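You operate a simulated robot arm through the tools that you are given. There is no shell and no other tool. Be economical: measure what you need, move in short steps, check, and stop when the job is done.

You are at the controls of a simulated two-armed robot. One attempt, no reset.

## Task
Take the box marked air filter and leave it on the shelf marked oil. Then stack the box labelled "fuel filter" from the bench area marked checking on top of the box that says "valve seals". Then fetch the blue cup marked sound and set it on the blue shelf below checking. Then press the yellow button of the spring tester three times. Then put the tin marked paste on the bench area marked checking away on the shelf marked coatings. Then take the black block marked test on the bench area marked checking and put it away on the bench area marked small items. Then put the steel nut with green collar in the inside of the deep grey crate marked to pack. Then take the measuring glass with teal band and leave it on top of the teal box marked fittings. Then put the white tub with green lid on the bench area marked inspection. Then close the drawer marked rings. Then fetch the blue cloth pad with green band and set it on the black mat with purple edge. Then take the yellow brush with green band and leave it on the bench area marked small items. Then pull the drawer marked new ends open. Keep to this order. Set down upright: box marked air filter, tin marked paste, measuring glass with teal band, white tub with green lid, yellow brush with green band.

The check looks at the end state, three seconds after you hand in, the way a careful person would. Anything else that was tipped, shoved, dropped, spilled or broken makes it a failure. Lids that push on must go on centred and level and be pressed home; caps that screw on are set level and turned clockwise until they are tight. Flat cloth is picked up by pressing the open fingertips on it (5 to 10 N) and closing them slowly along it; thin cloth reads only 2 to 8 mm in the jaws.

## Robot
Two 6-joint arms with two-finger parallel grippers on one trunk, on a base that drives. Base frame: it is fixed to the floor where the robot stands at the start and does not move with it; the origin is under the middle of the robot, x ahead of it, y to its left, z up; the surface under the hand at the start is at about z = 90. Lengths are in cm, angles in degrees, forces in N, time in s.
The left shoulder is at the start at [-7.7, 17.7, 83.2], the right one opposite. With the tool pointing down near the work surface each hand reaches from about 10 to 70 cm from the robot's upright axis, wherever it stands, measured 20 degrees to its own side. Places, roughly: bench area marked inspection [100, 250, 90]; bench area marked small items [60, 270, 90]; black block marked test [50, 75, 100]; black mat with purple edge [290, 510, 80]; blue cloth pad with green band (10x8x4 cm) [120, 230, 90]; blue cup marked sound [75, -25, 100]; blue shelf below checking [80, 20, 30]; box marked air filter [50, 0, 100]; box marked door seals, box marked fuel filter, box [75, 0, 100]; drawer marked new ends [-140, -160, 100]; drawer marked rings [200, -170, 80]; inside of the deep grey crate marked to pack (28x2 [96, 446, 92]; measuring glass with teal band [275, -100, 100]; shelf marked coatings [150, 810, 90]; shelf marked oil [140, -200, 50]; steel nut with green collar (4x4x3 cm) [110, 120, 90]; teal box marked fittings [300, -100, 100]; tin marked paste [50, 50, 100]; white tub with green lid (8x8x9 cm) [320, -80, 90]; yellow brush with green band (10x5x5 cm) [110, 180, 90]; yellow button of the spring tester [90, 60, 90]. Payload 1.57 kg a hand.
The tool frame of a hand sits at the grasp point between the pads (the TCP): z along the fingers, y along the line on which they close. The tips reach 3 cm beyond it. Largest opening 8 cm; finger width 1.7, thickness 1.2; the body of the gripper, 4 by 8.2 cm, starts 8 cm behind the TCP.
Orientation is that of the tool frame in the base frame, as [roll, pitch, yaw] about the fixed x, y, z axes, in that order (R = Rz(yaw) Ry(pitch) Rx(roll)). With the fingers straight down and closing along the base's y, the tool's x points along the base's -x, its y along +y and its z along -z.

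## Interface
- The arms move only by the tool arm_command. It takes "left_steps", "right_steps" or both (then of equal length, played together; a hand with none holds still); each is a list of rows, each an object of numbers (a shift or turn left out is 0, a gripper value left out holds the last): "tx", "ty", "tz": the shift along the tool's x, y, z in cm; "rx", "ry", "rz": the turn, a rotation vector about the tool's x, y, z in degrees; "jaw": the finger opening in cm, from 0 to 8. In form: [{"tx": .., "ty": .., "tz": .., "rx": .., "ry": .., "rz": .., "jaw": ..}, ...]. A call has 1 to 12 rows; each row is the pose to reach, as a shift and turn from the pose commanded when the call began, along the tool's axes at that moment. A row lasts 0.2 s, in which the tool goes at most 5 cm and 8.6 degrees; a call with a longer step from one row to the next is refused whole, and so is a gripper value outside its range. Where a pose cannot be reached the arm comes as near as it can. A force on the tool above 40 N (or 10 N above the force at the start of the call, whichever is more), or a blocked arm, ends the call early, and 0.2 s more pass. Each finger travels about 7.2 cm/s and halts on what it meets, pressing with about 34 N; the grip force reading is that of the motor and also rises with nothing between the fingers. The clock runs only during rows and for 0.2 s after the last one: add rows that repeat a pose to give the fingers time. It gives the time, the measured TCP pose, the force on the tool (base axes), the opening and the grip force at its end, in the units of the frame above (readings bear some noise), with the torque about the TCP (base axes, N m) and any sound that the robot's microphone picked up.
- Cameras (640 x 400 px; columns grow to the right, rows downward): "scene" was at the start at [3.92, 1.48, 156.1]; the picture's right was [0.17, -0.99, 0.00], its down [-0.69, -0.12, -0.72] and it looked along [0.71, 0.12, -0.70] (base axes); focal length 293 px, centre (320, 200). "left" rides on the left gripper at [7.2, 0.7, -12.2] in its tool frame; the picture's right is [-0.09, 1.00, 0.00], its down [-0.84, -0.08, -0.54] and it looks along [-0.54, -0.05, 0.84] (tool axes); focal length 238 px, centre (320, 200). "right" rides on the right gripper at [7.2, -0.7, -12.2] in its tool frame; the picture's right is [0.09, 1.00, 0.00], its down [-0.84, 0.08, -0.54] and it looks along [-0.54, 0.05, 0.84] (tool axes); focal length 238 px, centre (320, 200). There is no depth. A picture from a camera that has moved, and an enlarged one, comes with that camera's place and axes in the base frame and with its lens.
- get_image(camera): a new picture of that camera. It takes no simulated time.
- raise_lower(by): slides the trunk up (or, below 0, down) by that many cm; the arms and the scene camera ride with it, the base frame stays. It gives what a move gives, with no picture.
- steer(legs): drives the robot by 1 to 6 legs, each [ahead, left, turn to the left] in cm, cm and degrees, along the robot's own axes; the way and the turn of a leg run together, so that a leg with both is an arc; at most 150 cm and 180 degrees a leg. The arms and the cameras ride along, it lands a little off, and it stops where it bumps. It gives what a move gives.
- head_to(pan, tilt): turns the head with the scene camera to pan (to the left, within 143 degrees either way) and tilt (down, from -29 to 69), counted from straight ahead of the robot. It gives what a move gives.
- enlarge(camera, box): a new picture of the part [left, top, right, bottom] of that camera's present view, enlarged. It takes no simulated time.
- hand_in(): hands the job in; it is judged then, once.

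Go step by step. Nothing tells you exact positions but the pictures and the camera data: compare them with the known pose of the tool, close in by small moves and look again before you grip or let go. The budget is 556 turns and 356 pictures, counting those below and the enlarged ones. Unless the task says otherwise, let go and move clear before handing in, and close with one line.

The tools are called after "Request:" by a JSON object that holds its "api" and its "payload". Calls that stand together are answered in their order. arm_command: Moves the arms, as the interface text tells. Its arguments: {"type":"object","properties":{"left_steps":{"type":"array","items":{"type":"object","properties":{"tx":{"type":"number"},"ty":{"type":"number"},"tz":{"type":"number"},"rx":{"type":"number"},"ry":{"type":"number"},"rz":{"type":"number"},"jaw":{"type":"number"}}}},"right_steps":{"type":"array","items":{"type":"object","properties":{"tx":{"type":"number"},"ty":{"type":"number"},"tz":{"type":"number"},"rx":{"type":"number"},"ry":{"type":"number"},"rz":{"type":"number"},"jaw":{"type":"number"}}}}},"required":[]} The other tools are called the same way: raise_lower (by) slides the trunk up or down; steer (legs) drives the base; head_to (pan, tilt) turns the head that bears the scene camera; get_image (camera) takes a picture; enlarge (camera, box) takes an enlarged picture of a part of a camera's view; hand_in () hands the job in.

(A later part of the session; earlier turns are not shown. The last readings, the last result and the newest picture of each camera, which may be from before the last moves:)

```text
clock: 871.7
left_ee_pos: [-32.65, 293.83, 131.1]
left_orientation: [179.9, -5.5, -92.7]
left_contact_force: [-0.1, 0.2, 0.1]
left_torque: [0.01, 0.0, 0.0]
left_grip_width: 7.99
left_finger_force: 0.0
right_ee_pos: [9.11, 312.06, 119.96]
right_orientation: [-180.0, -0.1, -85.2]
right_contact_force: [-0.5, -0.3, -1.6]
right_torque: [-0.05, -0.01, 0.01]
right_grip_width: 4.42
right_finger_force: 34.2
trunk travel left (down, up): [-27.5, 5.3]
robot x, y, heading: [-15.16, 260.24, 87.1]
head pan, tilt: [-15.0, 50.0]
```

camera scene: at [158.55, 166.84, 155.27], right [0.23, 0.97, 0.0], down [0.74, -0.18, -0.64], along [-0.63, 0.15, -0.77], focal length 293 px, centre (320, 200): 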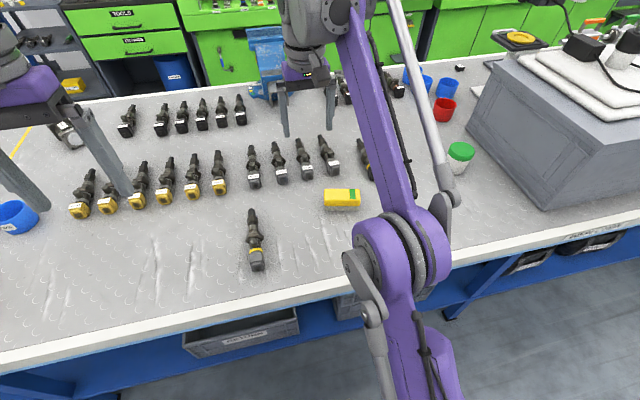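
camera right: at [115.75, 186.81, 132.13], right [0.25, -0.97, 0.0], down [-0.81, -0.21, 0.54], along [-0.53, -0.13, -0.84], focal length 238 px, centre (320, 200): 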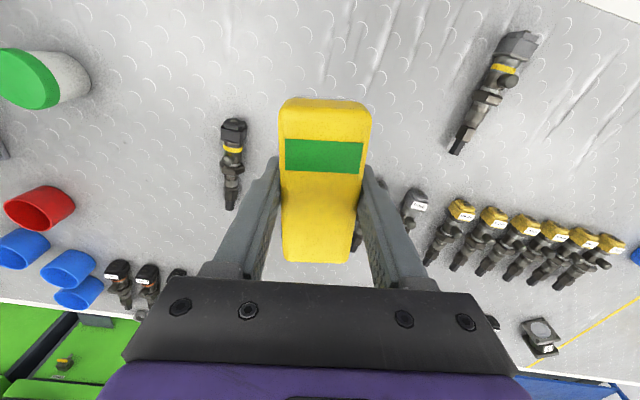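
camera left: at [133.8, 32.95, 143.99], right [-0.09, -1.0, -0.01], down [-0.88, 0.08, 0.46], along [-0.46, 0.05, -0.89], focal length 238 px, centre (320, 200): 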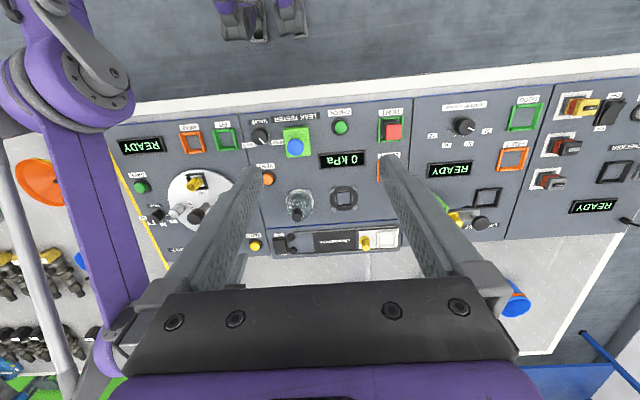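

Request:
{"api": "steer", "payload": {"legs": [[0, 27, 0], [0, 0, -87.1]]}}

Request:
{"api": "head_to", "payload": {"pan": -15, "tilt": 45}}

Request:
{"api": "get_image", "payload": {"camera": "scene"}}

```text
clock: 878.3
left_ee_pos: [-9.72, 281.75, 131.07]
left_orientation: [179.9, -5.4, -178.4]
left_contact_force: [0.2, 0.2, 0.4]
left_torque: [0.04, 0.0, 0.03]
left_grip_width: 8.0
left_finger_force: 0.0
right_ee_pos: [11.53, 241.49, 119.78]
right_orientation: [-180.0, 0.0, -170.9]
right_contact_force: [0.8, -0.2, -0.8]
right_torque: [0.0, 0.01, 0.0]
right_grip_width: 4.45
right_finger_force: 34.0
trunk travel left (down, up): [-27.5, 5.3]
robot x, y, heading: [-41.67, 261.91, 1.8]
head pan, tilt: [-15.0, 50.0]
```

```text
clock: 878.9
left_ee_pos: [-9.59, 281.74, 131.1]
left_orientation: [179.9, -5.5, -178.5]
left_contact_force: [-1.6, 0.2, -0.1]
left_torque: [0.01, -0.01, 0.0]
left_grip_width: 7.99
left_finger_force: 0.0
right_ee_pos: [11.5, 241.5, 120.02]
right_orientation: [180.0, 0.0, -170.9]
right_contact_force: [0.3, -0.1, -1.1]
right_torque: [0.02, 0.0, 0.0]
right_grip_width: 4.43
right_finger_force: 34.7
trunk travel left (down, up): [-27.5, 5.3]
robot x, y, heading: [-42.02, 261.81, 1.5]
head pan, tilt: [-15.0, 45.0]
```

```text
161 pictures are left
camera scene: at [-38.04, 259.83, 155.97], right [-0.23, -0.97, 0.0], down [-0.69, 0.17, -0.71], along [0.69, -0.16, -0.71], focal length 293 px, centre (320, 200)
```

scene: 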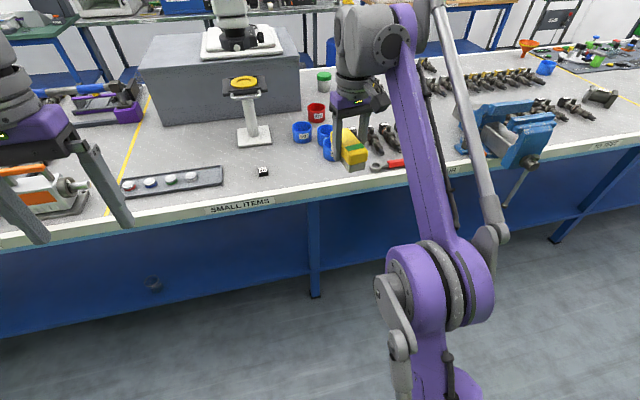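

Request:
{"api": "steer", "payload": {"legs": [[0, 8, -1.5], [36, 0, 0]]}}

Request:
{"api": "get_image", "payload": {"camera": "right"}}

Request:
{"api": "get_image", "payload": {"camera": "scene"}}

```text
clock: 882.2
left_ee_pos: [25.92, 289.38, 130.98]
left_orientation: [179.9, -5.6, -179.8]
left_contact_force: [0.1, -0.2, 0.2]
left_torque: [0.0, 0.04, 0.0]
left_grip_width: 7.98
left_finger_force: 0.0
right_ee_pos: [46.18, 248.6, 120.02]
right_orientation: [-180.0, 0.0, -172.3]
right_contact_force: [-0.7, -0.3, -1.0]
right_torque: [0.0, 0.01, 0.01]
right_grip_width: 4.44
right_finger_force: 33.9
trunk travel left (down, up): [-27.5, 5.3]
robot x, y, heading: [-6.41, 270.01, -0.0]
head pan, tilt: [-15.0, 45.0]
```

```text
160 pictures are left
camera right: at [39.13, 247.03, 132.14], right [-0.23, 0.97, 0.0], down [0.82, 0.19, 0.54], along [0.53, 0.12, -0.84], focal length 238 px, centre (320, 200)
```

right: 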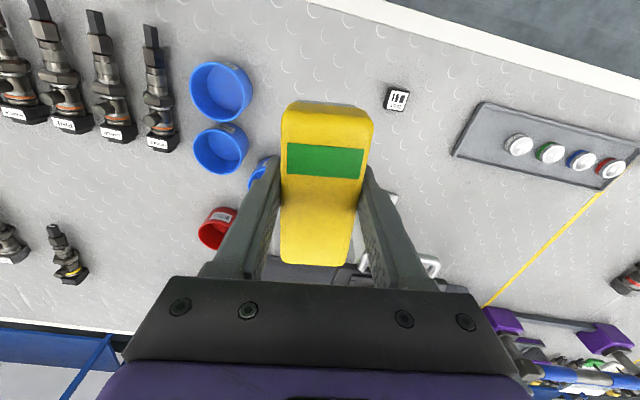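

```text
159 pictures are left
camera scene: at [-2.92, 268.09, 155.96], right [-0.26, -0.97, 0.0], down [-0.68, 0.18, -0.71], along [0.68, -0.18, -0.71], focal length 293 px, centre (320, 200)
```

scene: 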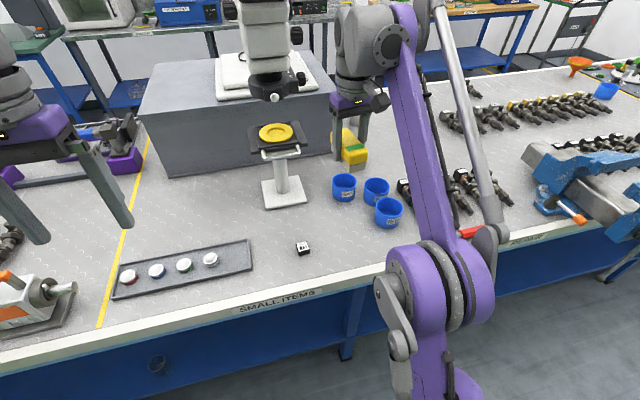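

Request:
{"api": "arm_command", "payload": {"right_steps": [{"ty": 1, "tz": 4}, {"ty": 1, "tz": 8}, {"ty": 1, "tz": 12}, {"ty": 1, "tz": 16}, {"ty": 1, "tz": 20}, {"ty": 1, "tz": 23.5}, {"ty": 1, "tz": 25.3}, {"ty": 1, "tz": 25.3}]}}

Request:
{"api": "arm_command", "payload": {"right_steps": [{"tz": 0.4}, {"tz": 0.7}, {"tz": 1.0}, {"tz": 1.3}]}}

```text
clock: 884.0
left_ee_pos: [25.83, 289.39, 131.06]
left_orientation: [179.9, -5.5, -180.0]
left_contact_force: [1.0, 0.3, 0.3]
left_torque: [0.01, -0.01, 0.01]
left_grip_width: 8.0
left_finger_force: 0.1
right_ee_pos: [45.98, 249.64, 94.62]
right_orientation: [-180.0, 0.0, -172.2]
right_contact_force: [-0.8, -0.2, -1.4]
right_torque: [-0.01, 0.01, -0.01]
right_grip_width: 4.46
right_finger_force: 34.0
trunk travel left (down, up): [-27.5, 5.3]
robot x, y, heading: [-6.72, 270.51, 0.3]
head pan, tilt: [-15.0, 45.0]
```

```text
clock: 885.0
left_ee_pos: [25.76, 289.38, 131.17]
left_orientation: [179.9, -5.4, -179.8]
left_contact_force: [-0.9, 0.0, 0.6]
left_torque: [0.0, -0.04, 0.03]
left_grip_width: 8.01
left_finger_force: 0.1
right_ee_pos: [45.95, 249.61, 93.38]
right_orientation: [-180.0, 0.1, -172.3]
right_contact_force: [5.9, -4.8, 30.4]
right_torque: [-0.06, -0.04, -0.02]
right_grip_width: 4.49
right_finger_force: 33.6
trunk travel left (down, up): [-27.5, 5.3]
robot x, y, heading: [-7.03, 269.58, 0.3]
head pan, tilt: [-15.0, 45.0]
```

Request:
{"api": "arm_command", "payload": {"right_steps": [{"tz": -0.2, "jaw": 5.5}, {"tz": -0.2, "jaw": 6.5}, {"tz": -0.2, "jaw": 6.5}, {"tz": -3}, {"tz": -7}, {"tz": -11}, {"tz": -15}, {"tz": -19}, {"tz": -23}, {"tz": -26}]}}

Request:
{"api": "get_image", "payload": {"camera": "right"}}

Request:
{"api": "get_image", "payload": {"camera": "scene"}}

```text
clock: 887.2
left_ee_pos: [26.08, 289.21, 130.98]
left_orientation: [179.9, -5.5, -179.7]
left_contact_force: [-0.5, -1.4, 0.2]
left_torque: [0.02, -0.02, -0.02]
left_grip_width: 8.01
left_finger_force: 0.0
right_ee_pos: [46.2, 249.2, 119.73]
right_orientation: [-180.0, 0.0, -172.2]
right_contact_force: [-0.3, -0.2, -0.4]
right_torque: [-0.02, 0.0, 0.01]
right_grip_width: 6.49
right_finger_force: 0.0
trunk travel left (down, up): [-27.5, 5.3]
robot x, y, heading: [-6.61, 270.01, 0.2]
head pan, tilt: [-15.0, 45.0]
```

```text
158 pictures are left
camera right: at [39.24, 247.64, 131.83], right [-0.23, 0.97, 0.0], down [0.82, 0.19, 0.54], along [0.53, 0.12, -0.84], focal length 238 px, centre (320, 200)
```

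right: 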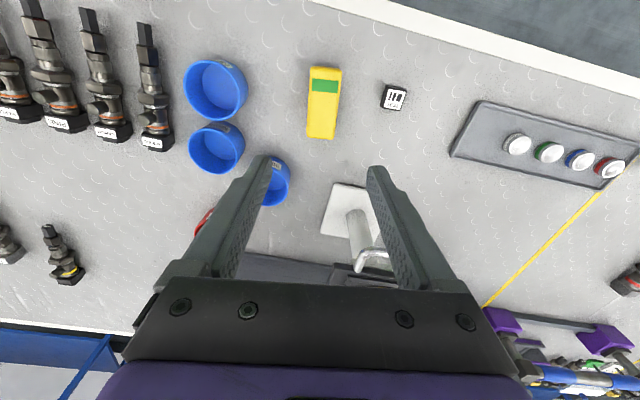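

```text
157 pictures are left
camera scene: at [-2.86, 268.08, 155.97], right [-0.26, -0.97, 0.0], down [-0.68, 0.18, -0.71], along [0.68, -0.18, -0.71], focal length 293 px, centre (320, 200)
```

scene: 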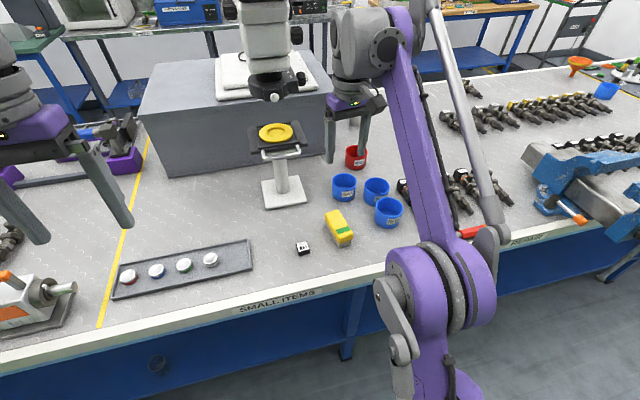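

Brush is set down upright. Last: the drawer marked new ends, near [-140,-160]. I drive there and look.

Request:
{"api": "steer", "payload": {"legs": [[-33, 0, 0], [0, 0, -90], [150, 0, 0], [150, 0, 0]]}}

Request:
{"api": "head_to", "payload": {"pan": -40, "tilt": 25}}

Request:
{"api": "get_image", "payload": {"camera": "scene"}}

```text
clock: 907.5
left_ee_pos: [-25.2, -67.33, 131.05]
left_orientation: [180.0, -5.5, 88.0]
left_contact_force: [0.8, 0.4, -0.2]
left_torque: [0.0, 0.0, -0.01]
left_grip_width: 7.98
left_finger_force: 0.0
right_ee_pos: [-66.22, -85.88, 119.64]
right_orientation: [180.0, 0.1, 95.4]
right_contact_force: [-0.1, 0.1, -0.4]
right_torque: [-0.04, 0.0, 0.0]
right_grip_width: 6.51
right_finger_force: 0.1
trunk travel left (down, up): [-27.5, 5.3]
robot x, y, heading: [-42.79, -34.03, -92.0]
head pan, tilt: [-15.0, 45.0]
```

```text
clock: 908.4
left_ee_pos: [-25.33, -67.31, 131.27]
left_orientation: [179.9, -5.5, 87.9]
left_contact_force: [0.1, -0.1, -0.2]
left_torque: [-0.02, 0.0, 0.03]
left_grip_width: 8.01
left_finger_force: 0.1
right_ee_pos: [-66.34, -86.03, 119.6]
right_orientation: [-180.0, 0.0, 95.5]
right_contact_force: [-0.6, -0.8, 0.0]
right_torque: [-0.02, 0.03, 0.01]
right_grip_width: 6.51
right_finger_force: 0.0
trunk travel left (down, up): [-27.5, 5.3]
robot x, y, heading: [-43.04, -34.01, -92.3]
head pan, tilt: [-40.0, 25.0]
```

```text
156 pictures are left
camera scene: at [-49.33, -36.66, 159.02], right [-0.74, 0.67, 0.0], down [0.28, 0.31, -0.91], along [-0.61, -0.67, -0.42], focal length 293 px, centre (320, 200)
```

scene: 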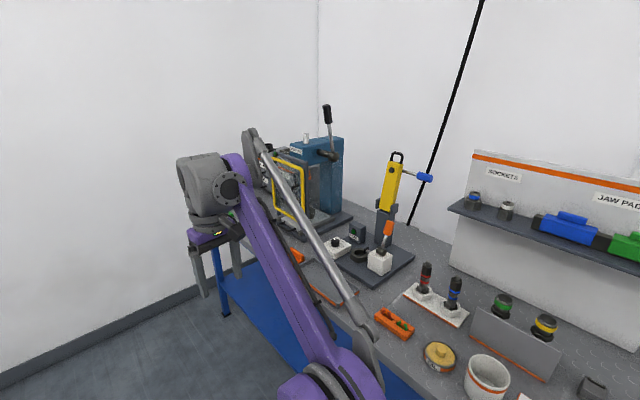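

Request:
{"api": "enlarge", "payload": {"camera": "scene", "box": [220, 90, 460, 320]}}

Request:
{"api": "get_image", "payload": {"camera": "right"}}

```text
1.74 times, centred on (340, 205) of scene
camera zoom: at [-49.33, -36.66, 159.02], right [-0.74, 0.67, 0.0], down [0.28, 0.31, -0.91], along [-0.61, -0.67, -0.42], focal length 509 px, centre (285, 191)
```

zoom: 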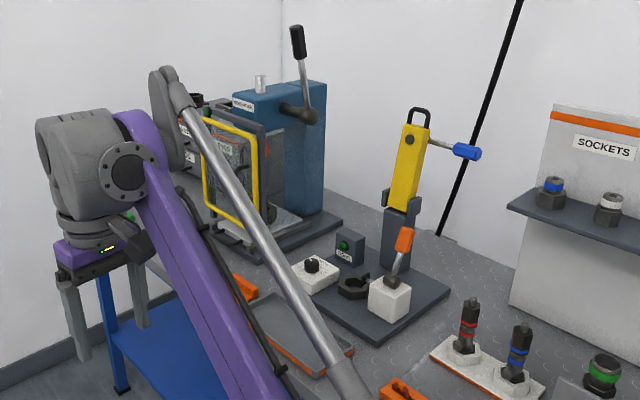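

```text
154 pictures are left
camera right: at [-67.47, -78.85, 131.8], right [0.98, 0.19, 0.0], down [0.16, -0.83, 0.54], along [0.1, -0.53, -0.84], focal length 238 px, centre (320, 200)
```

right: 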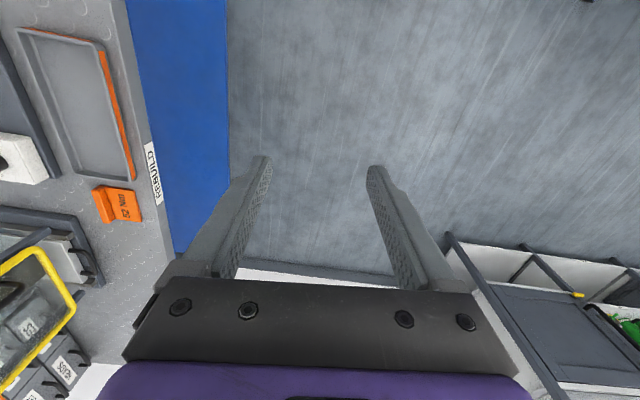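

Small drawers are visible at the far end of the corner bench (front edge x≈-95). I turn to face it and move along.

Request:
{"api": "steer", "payload": {"legs": [[0, 18, 0], [0, 0, -87.8], [0, 88, 0]]}}

Request:
{"api": "head_to", "payload": {"pan": 10, "tilt": 30}}

Request:
{"api": "get_image", "payload": {"camera": "scene"}}

```text
clock: 922.0
left_ee_pos: [-60.95, -139.76, 131.18]
left_orientation: [179.9, -5.6, -2.1]
left_contact_force: [0.0, -0.4, -1.0]
left_torque: [0.02, 0.01, -0.04]
left_grip_width: 8.0
left_finger_force: 0.2
right_ee_pos: [-79.58, -98.9, 119.59]
right_orientation: [-180.0, -0.1, 5.2]
right_contact_force: [0.5, 0.3, 0.3]
right_torque: [0.01, 0.02, -0.02]
right_grip_width: 6.48
right_finger_force: 0.0
trunk travel left (down, up): [-27.5, 5.3]
robot x, y, heading: [-27.23, -122.03, 177.5]
head pan, tilt: [-40.0, 25.0]
```

```text
clock: 923.2
left_ee_pos: [-60.84, -139.77, 131.09]
left_orientation: [179.9, -5.5, -2.2]
left_contact_force: [-0.1, 0.5, -0.4]
left_torque: [0.02, -0.01, 0.03]
left_grip_width: 8.0
left_finger_force: 0.1
right_ee_pos: [-79.57, -98.82, 119.66]
right_orientation: [179.9, -0.1, 5.4]
right_contact_force: [-0.8, -0.1, -0.3]
right_torque: [0.01, 0.0, 0.02]
right_grip_width: 6.51
right_finger_force: 0.2
trunk travel left (down, up): [-27.5, 5.3]
robot x, y, heading: [-27.25, -122.13, 177.8]
head pan, tilt: [10.0, 30.0]
```

```text
153 pictures are left
camera scene: at [-32.49, -123.15, 158.23], right [-0.13, 0.99, 0.0], down [0.5, 0.07, -0.87], along [-0.86, -0.12, -0.5], focal length 293 px, centre (320, 200)
```

scene: 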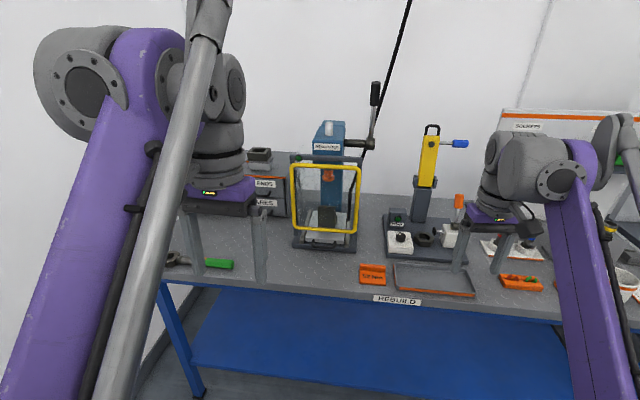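

Request:
{"api": "get_image", "payload": {"camera": "left"}}

Request:
{"api": "enlarge", "payload": {"camera": "scene", "box": [170, 120, 380, 290]}}

```text
152 pictures are left
camera left: at [-54.82, -140.64, 143.84], right [-0.13, -0.99, -0.01], down [-0.88, 0.11, 0.46], along [-0.45, 0.07, -0.89], focal length 238 px, centre (320, 200)
```

left: 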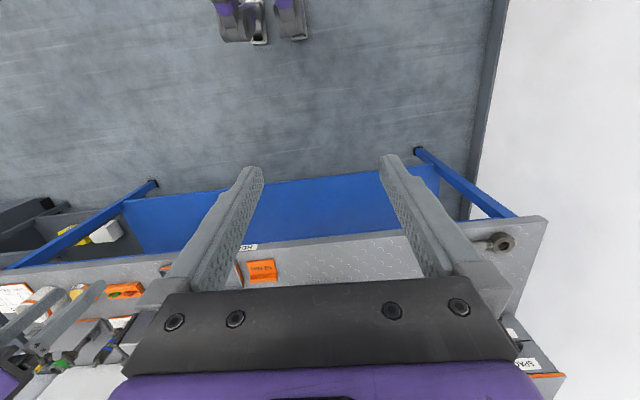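

```text
2.35 times, centred on (275, 205) of scene
camera zoom: at [-32.49, -123.15, 158.23], right [-0.13, 0.99, 0.0], down [0.5, 0.07, -0.87], along [-0.86, -0.12, -0.5], focal length 689 px, centre (426, 188)
```

zoom: 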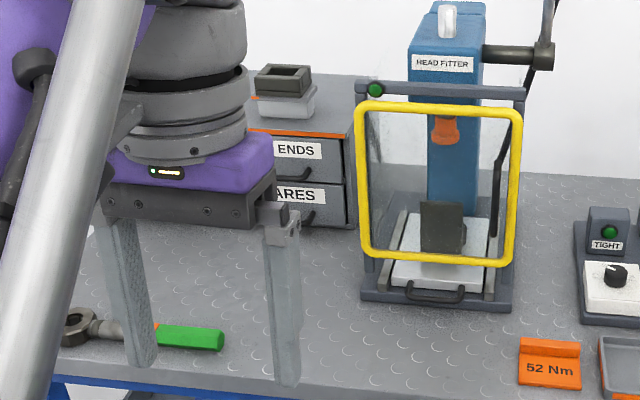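

I tilt the left hand forward so its camera sees the drawer front.

Request:
{"api": "arm_command", "payload": {"left_steps": [{"tz": 2, "ry": -7.2}, {"tz": 4, "ry": -14.4}, {"tz": 6, "ry": -21.6}, {"tz": 8, "ry": -28.8}, {"tz": 10, "ry": -36}, {"tz": 13, "ry": -43.2}, {"tz": 16, "ry": -50.3}, {"tz": 16, "ry": -50.3}]}}

Request:
{"api": "get_image", "payload": {"camera": "left"}}

```text
clock: 925.0
left_ee_pos: [-59.43, -139.95, 114.88]
left_orientation: [179.9, 44.8, -2.4]
left_contact_force: [-0.2, 0.7, 0.5]
left_torque: [-0.01, 0.0, -0.01]
left_grip_width: 7.97
left_finger_force: 0.1
right_ee_pos: [-79.46, -98.79, 119.59]
right_orientation: [-179.9, 0.1, 5.3]
right_contact_force: [-0.6, 0.1, 0.4]
right_torque: [-0.02, -0.04, -0.05]
right_grip_width: 6.49
right_finger_force: 0.0
trunk travel left (down, up): [-27.5, 5.3]
robot x, y, heading: [-27.57, -121.98, 177.8]
head pan, tilt: [10.0, 30.0]
```

```text
150 pictures are left
camera left: at [-45.62, -141.2, 118.43], right [-0.1, -0.99, 0.07], down [-0.21, 0.09, 0.97], along [-0.97, 0.09, -0.21], focal length 238 px, centre (320, 200)
```

left: 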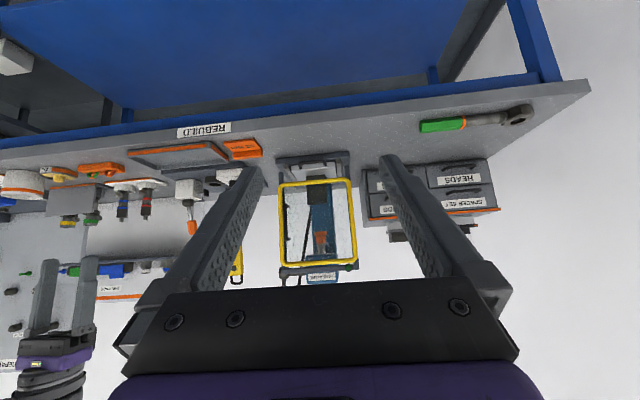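

NEW ENDS is the upper drawer on the +y side, front at x≈-133, z≈103–105. I strafe left and closer for a clear look at its handle.

Request:
{"api": "steer", "payload": {"legs": [[0, 0, 2.2], [18, 17, 0]]}}

Request:
{"api": "get_image", "payload": {"camera": "left"}}

Request:
{"api": "get_image", "payload": {"camera": "scene"}}

```text
clock: 927.5
left_ee_pos: [-76.49, -158.26, 114.94]
left_orientation: [179.9, 44.8, -0.1]
left_contact_force: [-0.4, -0.4, 0.0]
left_torque: [0.0, -0.03, 0.02]
left_grip_width: 8.0
left_finger_force: 0.2
right_ee_pos: [-98.22, -118.05, 119.66]
right_orientation: [-179.8, 0.0, 7.5]
right_contact_force: [0.6, 0.3, -1.1]
right_torque: [0.0, 0.02, -0.01]
right_grip_width: 6.51
right_finger_force: 0.1
trunk travel left (down, up): [-27.5, 5.3]
robot x, y, heading: [-45.55, -138.47, -180.1]
head pan, tilt: [10.0, 30.0]
```

```text
149 pictures are left
camera left: at [-62.71, -159.0, 118.47], right [-0.06, -1.0, 0.07], down [-0.21, 0.08, 0.97], along [-0.98, 0.05, -0.22], focal length 238 px, centre (320, 200)
```

left: 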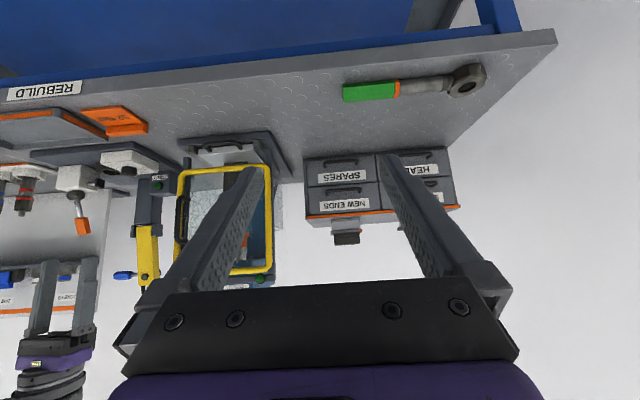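

```text
148 pictures are left
camera scene: at [-50.36, -140.46, 158.23], right [-0.17, 0.98, 0.0], down [0.49, 0.09, -0.87], along [-0.85, -0.15, -0.5], focal length 293 px, centre (320, 200)
```

scene: 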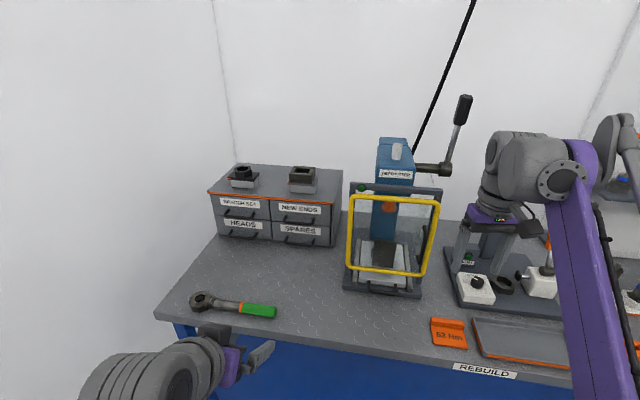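

Request:
{"api": "enlarge", "payload": {"camera": "scene", "box": [200, 150, 360, 260]}}

Request:
{"api": "enlarge", "payload": {"camera": "left", "box": [290, 130, 410, 250]}}

```text
3.64 times, centred on (280, 205) of scene
camera zoom: at [-50.36, -140.46, 158.23], right [-0.17, 0.98, 0.0], down [0.49, 0.09, -0.87], along [-0.85, -0.15, -0.5], focal length 1065 px, centre (466, 182)
```

zoom: 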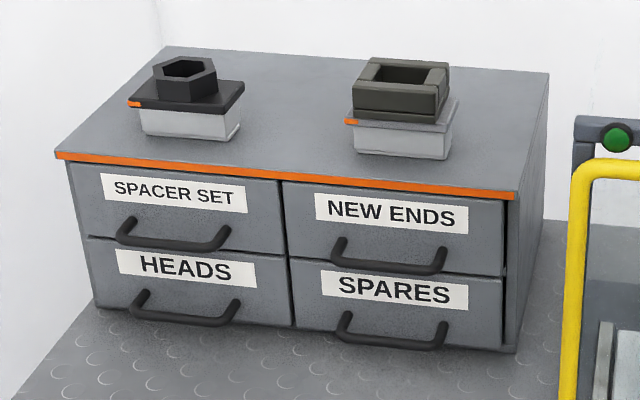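

```text
3.33 times, centred on (350, 190) of left
camera zoom: at [-62.71, -159.0, 118.47], right [-0.06, -1.0, 0.07], down [-0.21, 0.08, 0.97], along [-0.98, 0.05, -0.22], focal length 794 px, centre (220, 233)
```

zoom: 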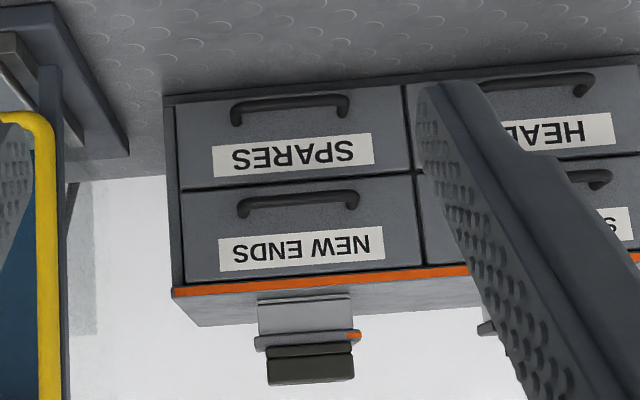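

The NEW ENDS handle is a horizontal bar at about [-131,-162.4,100.5], drawer front x≈-135. I first pull the right hand back out of the way, and turn the left tool to near horizontal with fingers closing vertically.

Request:
{"api": "arm_command", "payload": {"right_steps": [{"tx": 4}, {"tx": 8}, {"tx": 12}, {"tx": 16}, {"tx": 18}], "left_steps": [{"ry": -7}, {"ry": -14}, {"ry": -21}, {"ry": -28}, {"ry": -35}]}}

Request:
{"api": "get_image", "payload": {"camera": "scene"}}

```text
clock: 928.7
left_ee_pos: [-79.0, -158.55, 114.7]
left_orientation: [179.7, 78.8, -0.3]
left_contact_force: [0.8, 0.6, -0.4]
left_torque: [-0.02, -0.05, 0.0]
left_grip_width: 7.99
left_finger_force: 0.2
left hand out of reach, approached as far as the arm can: row 3, 4, 5
right_ee_pos: [-80.17, -115.68, 119.74]
right_orientation: [-180.0, 0.0, 7.6]
right_contact_force: [0.5, -0.4, 1.5]
right_torque: [0.04, 0.01, 0.0]
right_grip_width: 6.49
right_finger_force: 0.2
trunk travel left (down, up): [-27.5, 5.3]
robot x, y, heading: [-45.67, -139.32, -180.0]
head pan, tilt: [10.0, 30.0]
```

```text
145 pictures are left
camera scene: at [-50.34, -140.46, 158.23], right [-0.17, 0.98, 0.0], down [0.49, 0.09, -0.87], along [-0.85, -0.15, -0.5], focal length 293 px, centre (320, 200)
```

scene: 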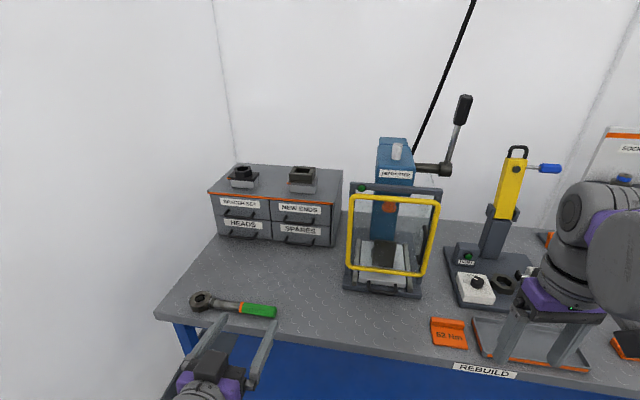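

Request:
{"api": "arm_command", "payload": {"left_steps": [{"tx": 1, "ty": 0.8, "tz": 3.5}, {"tx": 2, "ty": 1.6, "tz": 7}, {"tx": 3.3, "ty": 2.4, "tz": 10.5}, {"tx": 4.4, "ty": 3.2, "tz": 14.5}, {"tx": 5.5, "ty": 4, "tz": 18.4}, {"tx": 5.5, "ty": 4, "tz": 18.4}]}}

Request:
{"api": "arm_command", "payload": {"left_steps": [{"rz": 8.2}, {"rz": 16.4}, {"rz": 24.6}, {"rz": 32.8}, {"rz": 41}, {"rz": 49.2}, {"rz": 57.4}, {"rz": 65.6}, {"rz": 73.8}, {"rz": 82}, {"rz": 90}, {"rz": 90}]}}

Request:
{"api": "get_image", "payload": {"camera": "scene"}}

Request:
{"api": "get_image", "payload": {"camera": "left"}}

```text
clock: 930.1
left_ee_pos: [-95.95, -162.66, 106.32]
left_orientation: [179.3, 79.8, -0.6]
left_contact_force: [-0.9, 0.0, 0.8]
left_torque: [0.02, 0.01, -0.01]
left_grip_width: 8.0
left_finger_force: 0.0
right_ee_pos: [-80.08, -115.57, 119.64]
right_orientation: [180.0, 0.0, 7.5]
right_contact_force: [1.3, -0.5, -0.9]
right_torque: [0.03, 0.05, 0.01]
right_grip_width: 6.48
right_finger_force: 0.0
trunk travel left (down, up): [-27.5, 5.3]
robot x, y, heading: [-45.54, -139.07, -180.2]
head pan, tilt: [10.0, 30.0]
```

```text
clock: 932.7
left_ee_pos: [-96.08, -162.6, 106.04]
left_orientation: [100.3, -0.2, -90.0]
left_contact_force: [-1.1, -0.7, 1.1]
left_torque: [-0.01, -0.04, -0.01]
left_grip_width: 8.02
left_finger_force: 0.1
right_ee_pos: [-80.2, -115.62, 119.54]
right_orientation: [-179.9, 0.0, 7.6]
right_contact_force: [1.0, -0.7, -0.2]
right_torque: [0.01, -0.01, -0.01]
right_grip_width: 6.52
right_finger_force: 0.0
trunk travel left (down, up): [-27.5, 5.3]
robot x, y, heading: [-45.26, -138.93, -179.9]
head pan, tilt: [10.0, 30.0]
```

```text
144 pictures are left
camera scene: at [-50.35, -140.45, 158.23], right [-0.17, 0.98, 0.0], down [0.49, 0.09, -0.87], along [-0.85, -0.15, -0.5], focal length 293 px, centre (320, 200)
```

scene: 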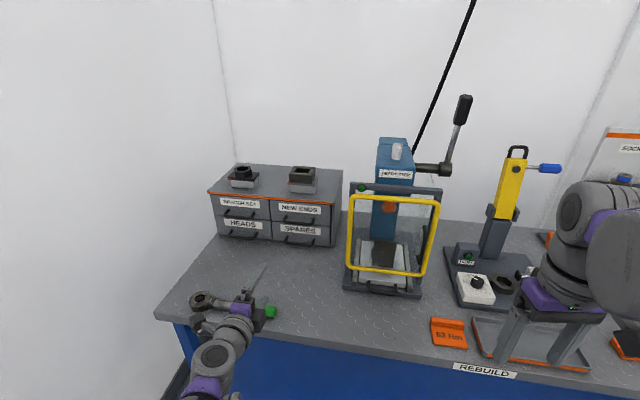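

```text
143 pictures are left
camera left: at [-84.08, -169.9, 108.8], right [-0.18, 0.1, 0.98], down [0.55, 0.84, 0.02], along [-0.82, 0.54, -0.2], focal length 238 px, centre (320, 200)
```

left: 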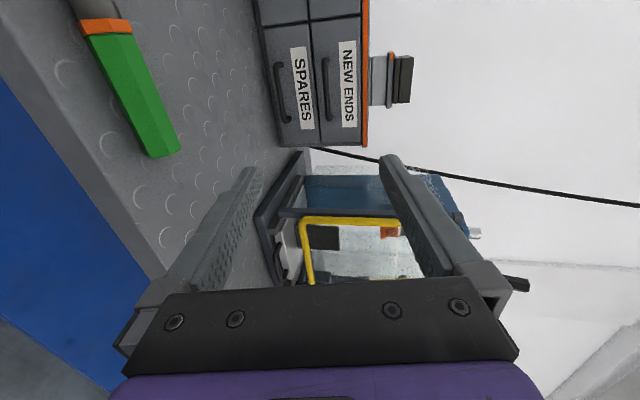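

The tool is well oriented and the two estimates of the bar agree. I drive 18 cm ahead and approach.

Request:
{"api": "steer", "payload": {"legs": [[17, 0, 0]]}}

Request:
{"api": "get_image", "payload": {"camera": "left"}}

Request:
{"api": "get_image", "payload": {"camera": "scene"}}

```text
clock: 934.2
left_ee_pos: [-113.44, -162.56, 106.24]
left_orientation: [100.2, -0.1, -90.1]
left_contact_force: [-1.0, 0.3, 0.1]
left_torque: [-0.01, -0.01, -0.02]
left_grip_width: 8.02
left_finger_force: 0.0
right_ee_pos: [-97.52, -115.63, 119.62]
right_orientation: [180.0, 0.0, 7.5]
right_contact_force: [-0.1, 0.1, -0.3]
right_torque: [0.01, -0.01, -0.01]
right_grip_width: 6.49
right_finger_force: 0.0
trunk travel left (down, up): [-27.5, 5.3]
robot x, y, heading: [-62.78, -139.12, 179.9]
head pan, tilt: [10.0, 30.0]
```

```text
142 pictures are left
camera left: at [-101.43, -169.87, 108.77], right [-0.18, 0.09, 0.98], down [0.55, 0.84, 0.02], along [-0.82, 0.54, -0.2], focal length 238 px, centre (320, 200)
```

left: 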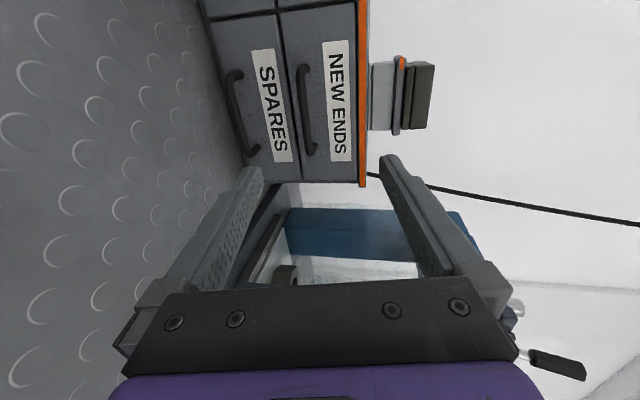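

```text
141 pictures are left
camera scene: at [-67.7, -140.44, 158.22], right [-0.17, 0.98, 0.0], down [0.49, 0.09, -0.87], along [-0.85, -0.15, -0.5], focal length 293 px, centre (320, 200)
```

scene: 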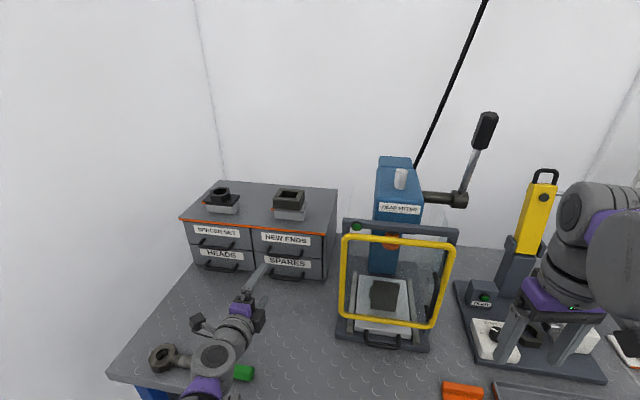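

Request:
{"api": "arm_command", "payload": {"left_steps": [{"tx": 0.2, "ty": -1.3, "tz": 2.5}, {"tx": 0.4, "ty": -2.6, "tz": 5}, {"tx": 0.4, "ty": -2.63, "tz": 7.5}, {"tx": 0.4, "ty": -2.63, "tz": 9.6}, {"tx": 0.4, "ty": -2.63, "tz": 9.6}]}}

Request:
{"api": "get_image", "payload": {"camera": "left"}}

Request:
{"api": "enlarge", "payload": {"camera": "scene", "box": [170, 170, 360, 330]}}

```text
clock: 935.4
left_ee_pos: [-122.46, -163.01, 101.57]
left_orientation: [100.2, -0.1, -90.2]
left_contact_force: [0.9, -0.1, -0.3]
left_torque: [-0.01, -0.01, -0.03]
left_grip_width: 7.99
left_finger_force: 0.0
right_ee_pos: [-97.4, -115.5, 119.65]
right_orientation: [180.0, -0.1, 7.5]
right_contact_force: [-0.5, -0.3, 0.5]
right_torque: [-0.03, -0.01, 0.03]
right_grip_width: 6.48
right_finger_force: 0.0
trunk travel left (down, up): [-27.5, 5.3]
robot x, y, heading: [-62.31, -138.65, 179.9]
head pan, tilt: [10.0, 30.0]
```

```text
140 pictures are left
camera left: at [-110.37, -170.27, 104.37], right [-0.18, 0.09, 0.98], down [0.55, 0.84, 0.02], along [-0.82, 0.54, -0.2], focal length 238 px, centre (320, 200)
```

left: 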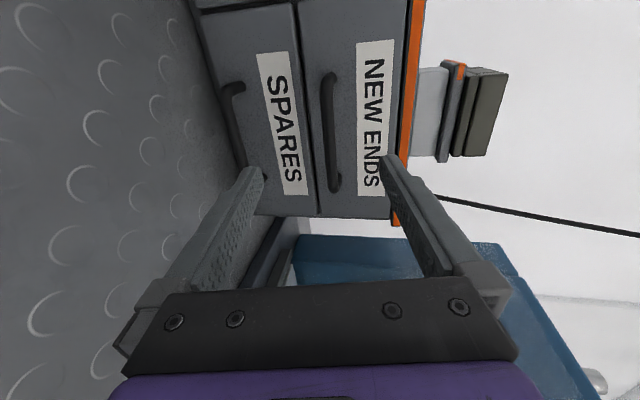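

```text
2.50 times, centred on (265, 250) of scene
camera zoom: at [-67.63, -140.44, 158.23], right [-0.17, 0.98, 0.0], down [0.49, 0.09, -0.87], along [-0.85, -0.15, -0.5], focal length 732 px, centre (458, 75)
```

zoom: 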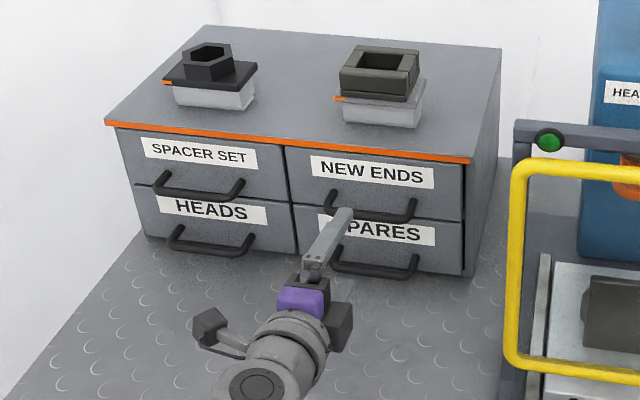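

Request:
{"api": "arm_command", "payload": {"left_steps": [{"ty": 1.0, "tz": 2}, {"ty": 1.0, "tz": 4}, {"ty": 1.0, "tz": 6}, {"ty": 1.0, "tz": 7.9}, {"ty": 1.0, "tz": 7.9}]}}

Request:
{"api": "get_image", "payload": {"camera": "left"}}

Request:
{"api": "enlarge", "payload": {"camera": "scene", "box": [200, 200, 330, 300]}}

```text
clock: 936.6
left_ee_pos: [-130.42, -163.09, 101.43]
left_orientation: [100.2, -0.1, -90.0]
left_contact_force: [-0.4, 0.3, 0.4]
left_torque: [-0.02, -0.01, 0.0]
left_grip_width: 8.0
left_finger_force: 0.0
right_ee_pos: [-97.35, -115.7, 119.61]
right_orientation: [-180.0, 0.0, 7.5]
right_contact_force: [-1.5, 0.2, 0.2]
right_torque: [0.02, 0.01, 0.0]
right_grip_width: 6.5
right_finger_force: 0.0
trunk travel left (down, up): [-27.5, 5.3]
robot x, y, heading: [-62.74, -138.81, 180.2]
head pan, tilt: [10.0, 30.0]
```

```text
138 pictures are left
camera left: at [-118.43, -170.33, 104.13], right [-0.18, 0.09, 0.98], down [0.55, 0.84, 0.02], along [-0.82, 0.54, -0.2], focal length 238 px, centre (320, 200)
```

left: 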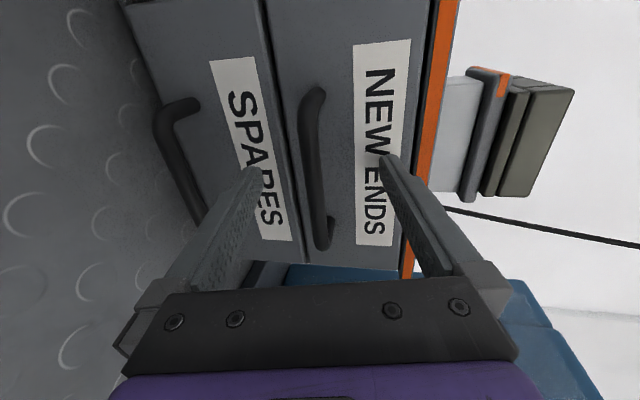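

```text
4.00 times, centred on (265, 250) of scene
camera zoom: at [-67.64, -140.44, 158.23], right [-0.17, 0.98, 0.0], down [0.49, 0.09, -0.87], along [-0.85, -0.15, -0.5], focal length 1171 px, centre (540, 0)
```

zoom: 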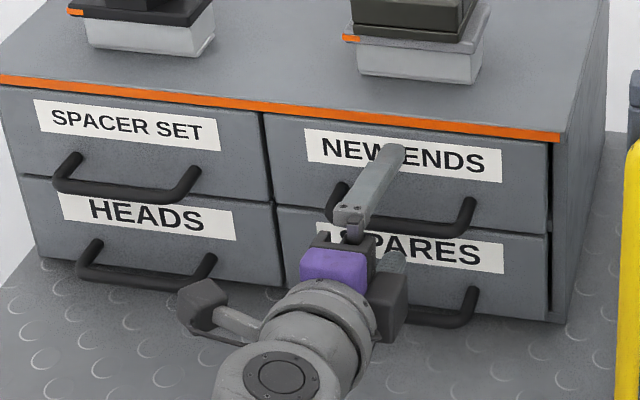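

The bar lies between the fingers. I close and check the grip.

Request:
{"api": "arm_command", "payload": {"left_steps": [{"jaw": 6}, {"jaw": 4}, {"jaw": 2}, {"jaw": 0.5}, {"jaw": 0.3}, {"jaw": 0.3}]}}

Request:
{"api": "get_image", "payload": {"camera": "left"}}

```text
clock: 938.0
left_ee_pos: [-130.45, -163.14, 101.34]
left_orientation: [100.1, -0.1, -89.9]
left_contact_force: [7.1, 1.3, -13.9]
left_torque: [0.06, -0.14, -0.14]
left_grip_width: 1.63
left_finger_force: 7.6
right_ee_pos: [-97.47, -115.57, 119.67]
right_orientation: [-179.9, 0.0, 7.4]
right_contact_force: [-0.3, -0.4, 0.3]
right_torque: [0.01, 0.01, 0.02]
right_grip_width: 6.51
right_finger_force: 0.1
trunk travel left (down, up): [-27.5, 5.3]
robot x, y, heading: [-62.54, -139.1, 180.0]
head pan, tilt: [10.0, 30.0]
```

```text
136 pictures are left
camera left: at [-118.45, -170.35, 104.07], right [-0.18, 0.09, 0.98], down [0.55, 0.84, 0.02], along [-0.82, 0.54, -0.2], focal length 238 px, centre (320, 200)
```

left: 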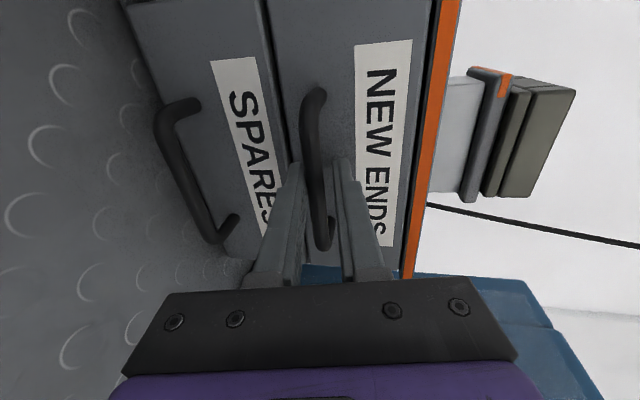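

Request:
{"api": "arm_command", "payload": {"left_steps": [{"ty": -0.2}, {"ty": -0.4}, {"ty": -0.4}, {"ty": -0.4}]}}

```text
clock: 939.0
left_ee_pos: [-130.44, -163.15, 101.09]
left_orientation: [100.1, -0.1, -89.9]
left_contact_force: [-3.2, -2.3, 12.2]
left_torque: [0.11, 0.05, 0.09]
left_grip_width: 1.08
left_finger_force: 28.2
right_ee_pos: [-97.37, -115.57, 119.62]
right_orientation: [-179.9, -0.1, 7.5]
right_contact_force: [0.0, 0.2, -0.4]
right_torque: [0.01, 0.01, -0.02]
right_grip_width: 6.48
right_finger_force: 0.1
trunk travel left (down, up): [-27.5, 5.3]
robot x, y, heading: [-62.84, -138.85, 180.1]
head pan, tilt: [10.0, 30.0]
```

Bar gripped. I pull slowly in +x.

Request:
{"api": "arm_command", "payload": {"left_steps": [{"ty": 0.1, "tz": -0.5}, {"ty": 0, "tz": -1.2}, {"ty": -0.15, "tz": -2}, {"ty": -0.3, "tz": -3}, {"ty": -0.5, "tz": -4}]}}

Request:
{"api": "get_image", "payload": {"camera": "scene"}}

```text
clock: 940.2
left_ee_pos: [-126.29, -163.1, 101.09]
left_orientation: [100.2, 0.0, -90.0]
left_contact_force: [1.0, -4.6, -12.0]
left_torque: [-0.07, -0.07, 0.86]
left_grip_width: 1.09
left_finger_force: 28.9
right_ee_pos: [-97.61, -115.66, 119.56]
right_orientation: [-179.9, -0.1, 7.5]
right_contact_force: [0.7, 1.0, -0.5]
right_torque: [0.0, 0.01, 0.01]
right_grip_width: 6.52
right_finger_force: 0.0
trunk travel left (down, up): [-27.5, 5.3]
robot x, y, heading: [-62.72, -138.96, 180.0]
head pan, tilt: [10.0, 30.0]
```

```text
135 pictures are left
camera scene: at [-67.8, -140.57, 158.21], right [-0.17, 0.98, 0.0], down [0.49, 0.09, -0.87], along [-0.85, -0.15, -0.5], focal length 293 px, centre (320, 200)
```

scene: 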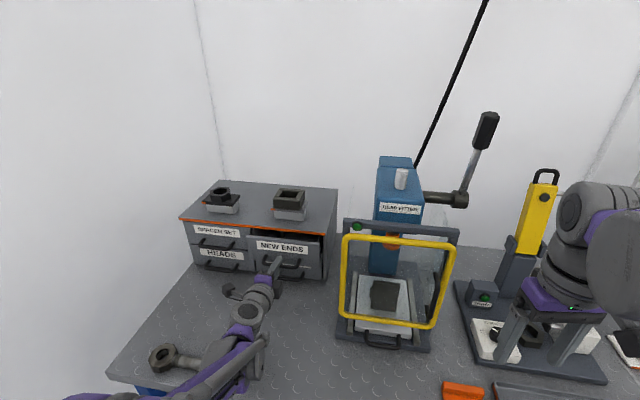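

Request:
{"api": "arm_command", "payload": {"left_steps": [{"ty": -0.3, "tz": -1}, {"ty": -0.5, "tz": -2}, {"ty": -0.7, "tz": -3}, {"ty": -0.9, "tz": -4}, {"ty": -1.05, "tz": -5}, {"ty": -1.25, "tz": -6}]}}

Request:
{"api": "get_image", "payload": {"camera": "scene"}}

```text
clock: 941.6
left_ee_pos: [-119.91, -163.07, 101.06]
left_orientation: [100.0, 0.0, -89.7]
left_contact_force: [0.0, -16.2, 10.4]
left_torque: [0.09, 0.1, -0.14]
left_grip_width: 1.06
left_finger_force: 28.3
right_ee_pos: [-97.36, -115.76, 119.65]
right_orientation: [-179.9, -0.1, 7.6]
right_contact_force: [-0.2, 0.6, 0.6]
right_torque: [0.04, 0.0, 0.0]
right_grip_width: 6.51
right_finger_force: 0.1
trunk travel left (down, up): [-27.5, 5.3]
robot x, y, heading: [-62.98, -139.13, -180.0]
head pan, tilt: [10.0, 30.0]
```

```text
134 pictures are left
camera scene: at [-67.56, -140.68, 158.23], right [-0.17, 0.98, 0.0], down [0.49, 0.09, -0.87], along [-0.85, -0.15, -0.5], focal length 293 px, centre (320, 200)
```

scene: 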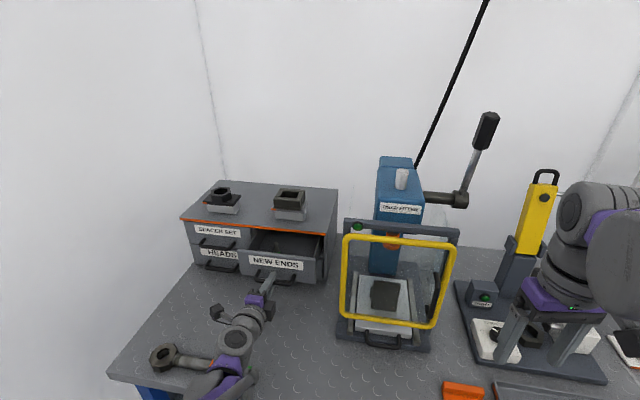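

Request:
{"api": "arm_command", "payload": {"left_steps": [{"ty": -0.1, "tz": -0.8}, {"ty": -0.25, "tz": -1.6}, {"ty": -0.4, "tz": -2.4}, {"ty": -0.55, "tz": -3.2}, {"ty": -0.7, "tz": -4}]}}

Request:
{"api": "enlarge", "payload": {"camera": "scene", "box": [170, 160, 350, 310]}}

```text
clock: 942.8
left_ee_pos: [-115.94, -163.05, 100.97]
left_orientation: [100.1, 0.1, -90.0]
left_contact_force: [-0.4, -14.5, 18.0]
left_torque: [-0.04, 0.09, 0.7]
left_grip_width: 1.07
left_finger_force: 28.2
right_ee_pos: [-97.35, -115.71, 119.75]
right_orientation: [-179.9, 0.0, 7.5]
right_contact_force: [-0.3, 0.1, 0.0]
right_torque: [-0.03, 0.01, 0.04]
right_grip_width: 6.49
right_finger_force: 0.0
trunk travel left (down, up): [-27.5, 5.3]
robot x, y, heading: [-62.85, -138.73, 180.2]
head pan, tilt: [10.0, 30.0]
```

```text
2.67 times, centred on (260, 235) of scene
camera zoom: at [-67.52, -140.6, 158.24], right [-0.17, 0.98, 0.0], down [0.49, 0.09, -0.87], along [-0.85, -0.15, -0.5], focal length 781 px, centre (480, 107)
```

zoom: 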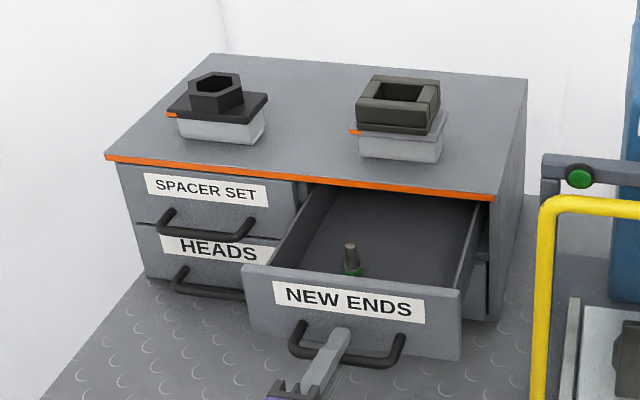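

The drawer is open about 14 cm. I ease the force, release and back out along the fingers.

Request:
{"api": "arm_command", "payload": {"left_steps": [{"ty": 0.15}, {"ty": 0.2, "jaw": 2}, {"ty": 0.2, "jaw": 4}, {"ty": 0.2, "jaw": 6}, {"ty": 0.2, "jaw": 6}, {"ty": 0.2, "tz": -2}, {"ty": 0.2, "tz": -5}, {"ty": 0.2, "tz": -8}, {"ty": 0.2, "tz": -10}]}}

Request:
{"api": "get_image", "payload": {"camera": "scene"}}

```text
clock: 944.8
left_ee_pos: [-106.28, -163.22, 102.93]
left_orientation: [100.2, 0.0, -90.0]
left_contact_force: [0.5, 0.1, 0.1]
left_torque: [0.0, -0.01, 0.0]
left_grip_width: 6.02
left_finger_force: 0.1
right_ee_pos: [-97.41, -115.63, 119.69]
right_orientation: [180.0, -0.1, 7.5]
right_contact_force: [0.9, -0.3, 0.4]
right_torque: [0.01, 0.03, -0.02]
right_grip_width: 6.51
right_finger_force: 0.1
trunk travel left (down, up): [-27.5, 5.3]
robot x, y, heading: [-62.69, -139.11, 180.1]
head pan, tilt: [10.0, 30.0]
```

```text
132 pictures are left
camera scene: at [-67.61, -140.43, 158.23], right [-0.17, 0.98, 0.0], down [0.49, 0.09, -0.87], along [-0.85, -0.15, -0.5], focal length 293 px, centre (320, 200)
```

scene: 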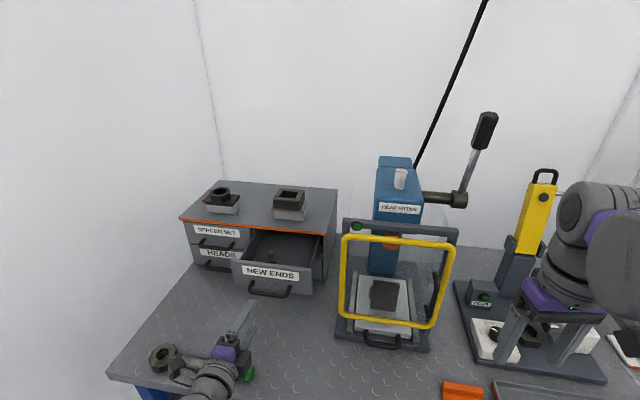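

Request:
{"api": "steer", "payload": {"legs": [[-35, 0, 0]]}}

Request:
{"api": "get_image", "payload": {"camera": "scene"}}

```text
clock: 947.0
left_ee_pos: [-71.23, -163.63, 102.98]
left_orientation: [100.2, 0.0, -89.1]
left_contact_force: [-0.2, 0.4, 1.2]
left_torque: [-0.02, 0.03, -0.01]
left_grip_width: 6.0
left_finger_force: 0.1
right_ee_pos: [-63.23, -115.94, 119.57]
right_orientation: [-180.0, 0.0, 8.4]
right_contact_force: [-0.5, 0.0, 0.0]
right_torque: [0.01, -0.02, 0.02]
right_grip_width: 6.51
right_finger_force: 0.1
trunk travel left (down, up): [-27.5, 5.3]
robot x, y, heading: [-28.42, -139.2, -179.3]
head pan, tilt: [10.0, 30.0]
```

```text
131 pictures are left
camera scene: at [-33.07, -140.25, 158.24], right [-0.19, 0.98, 0.0], down [0.49, 0.09, -0.87], along [-0.85, -0.16, -0.5], focal length 293 px, centre (320, 200)
```

scene: 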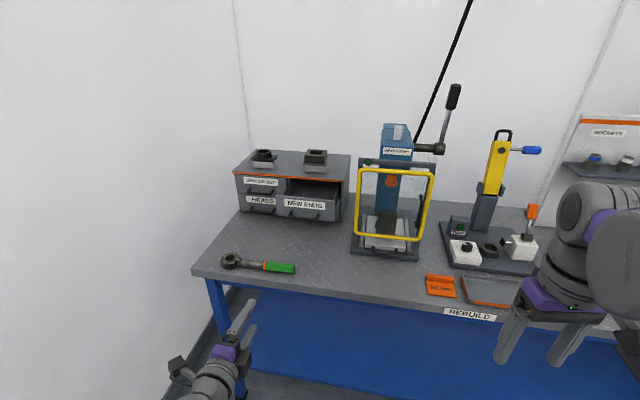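

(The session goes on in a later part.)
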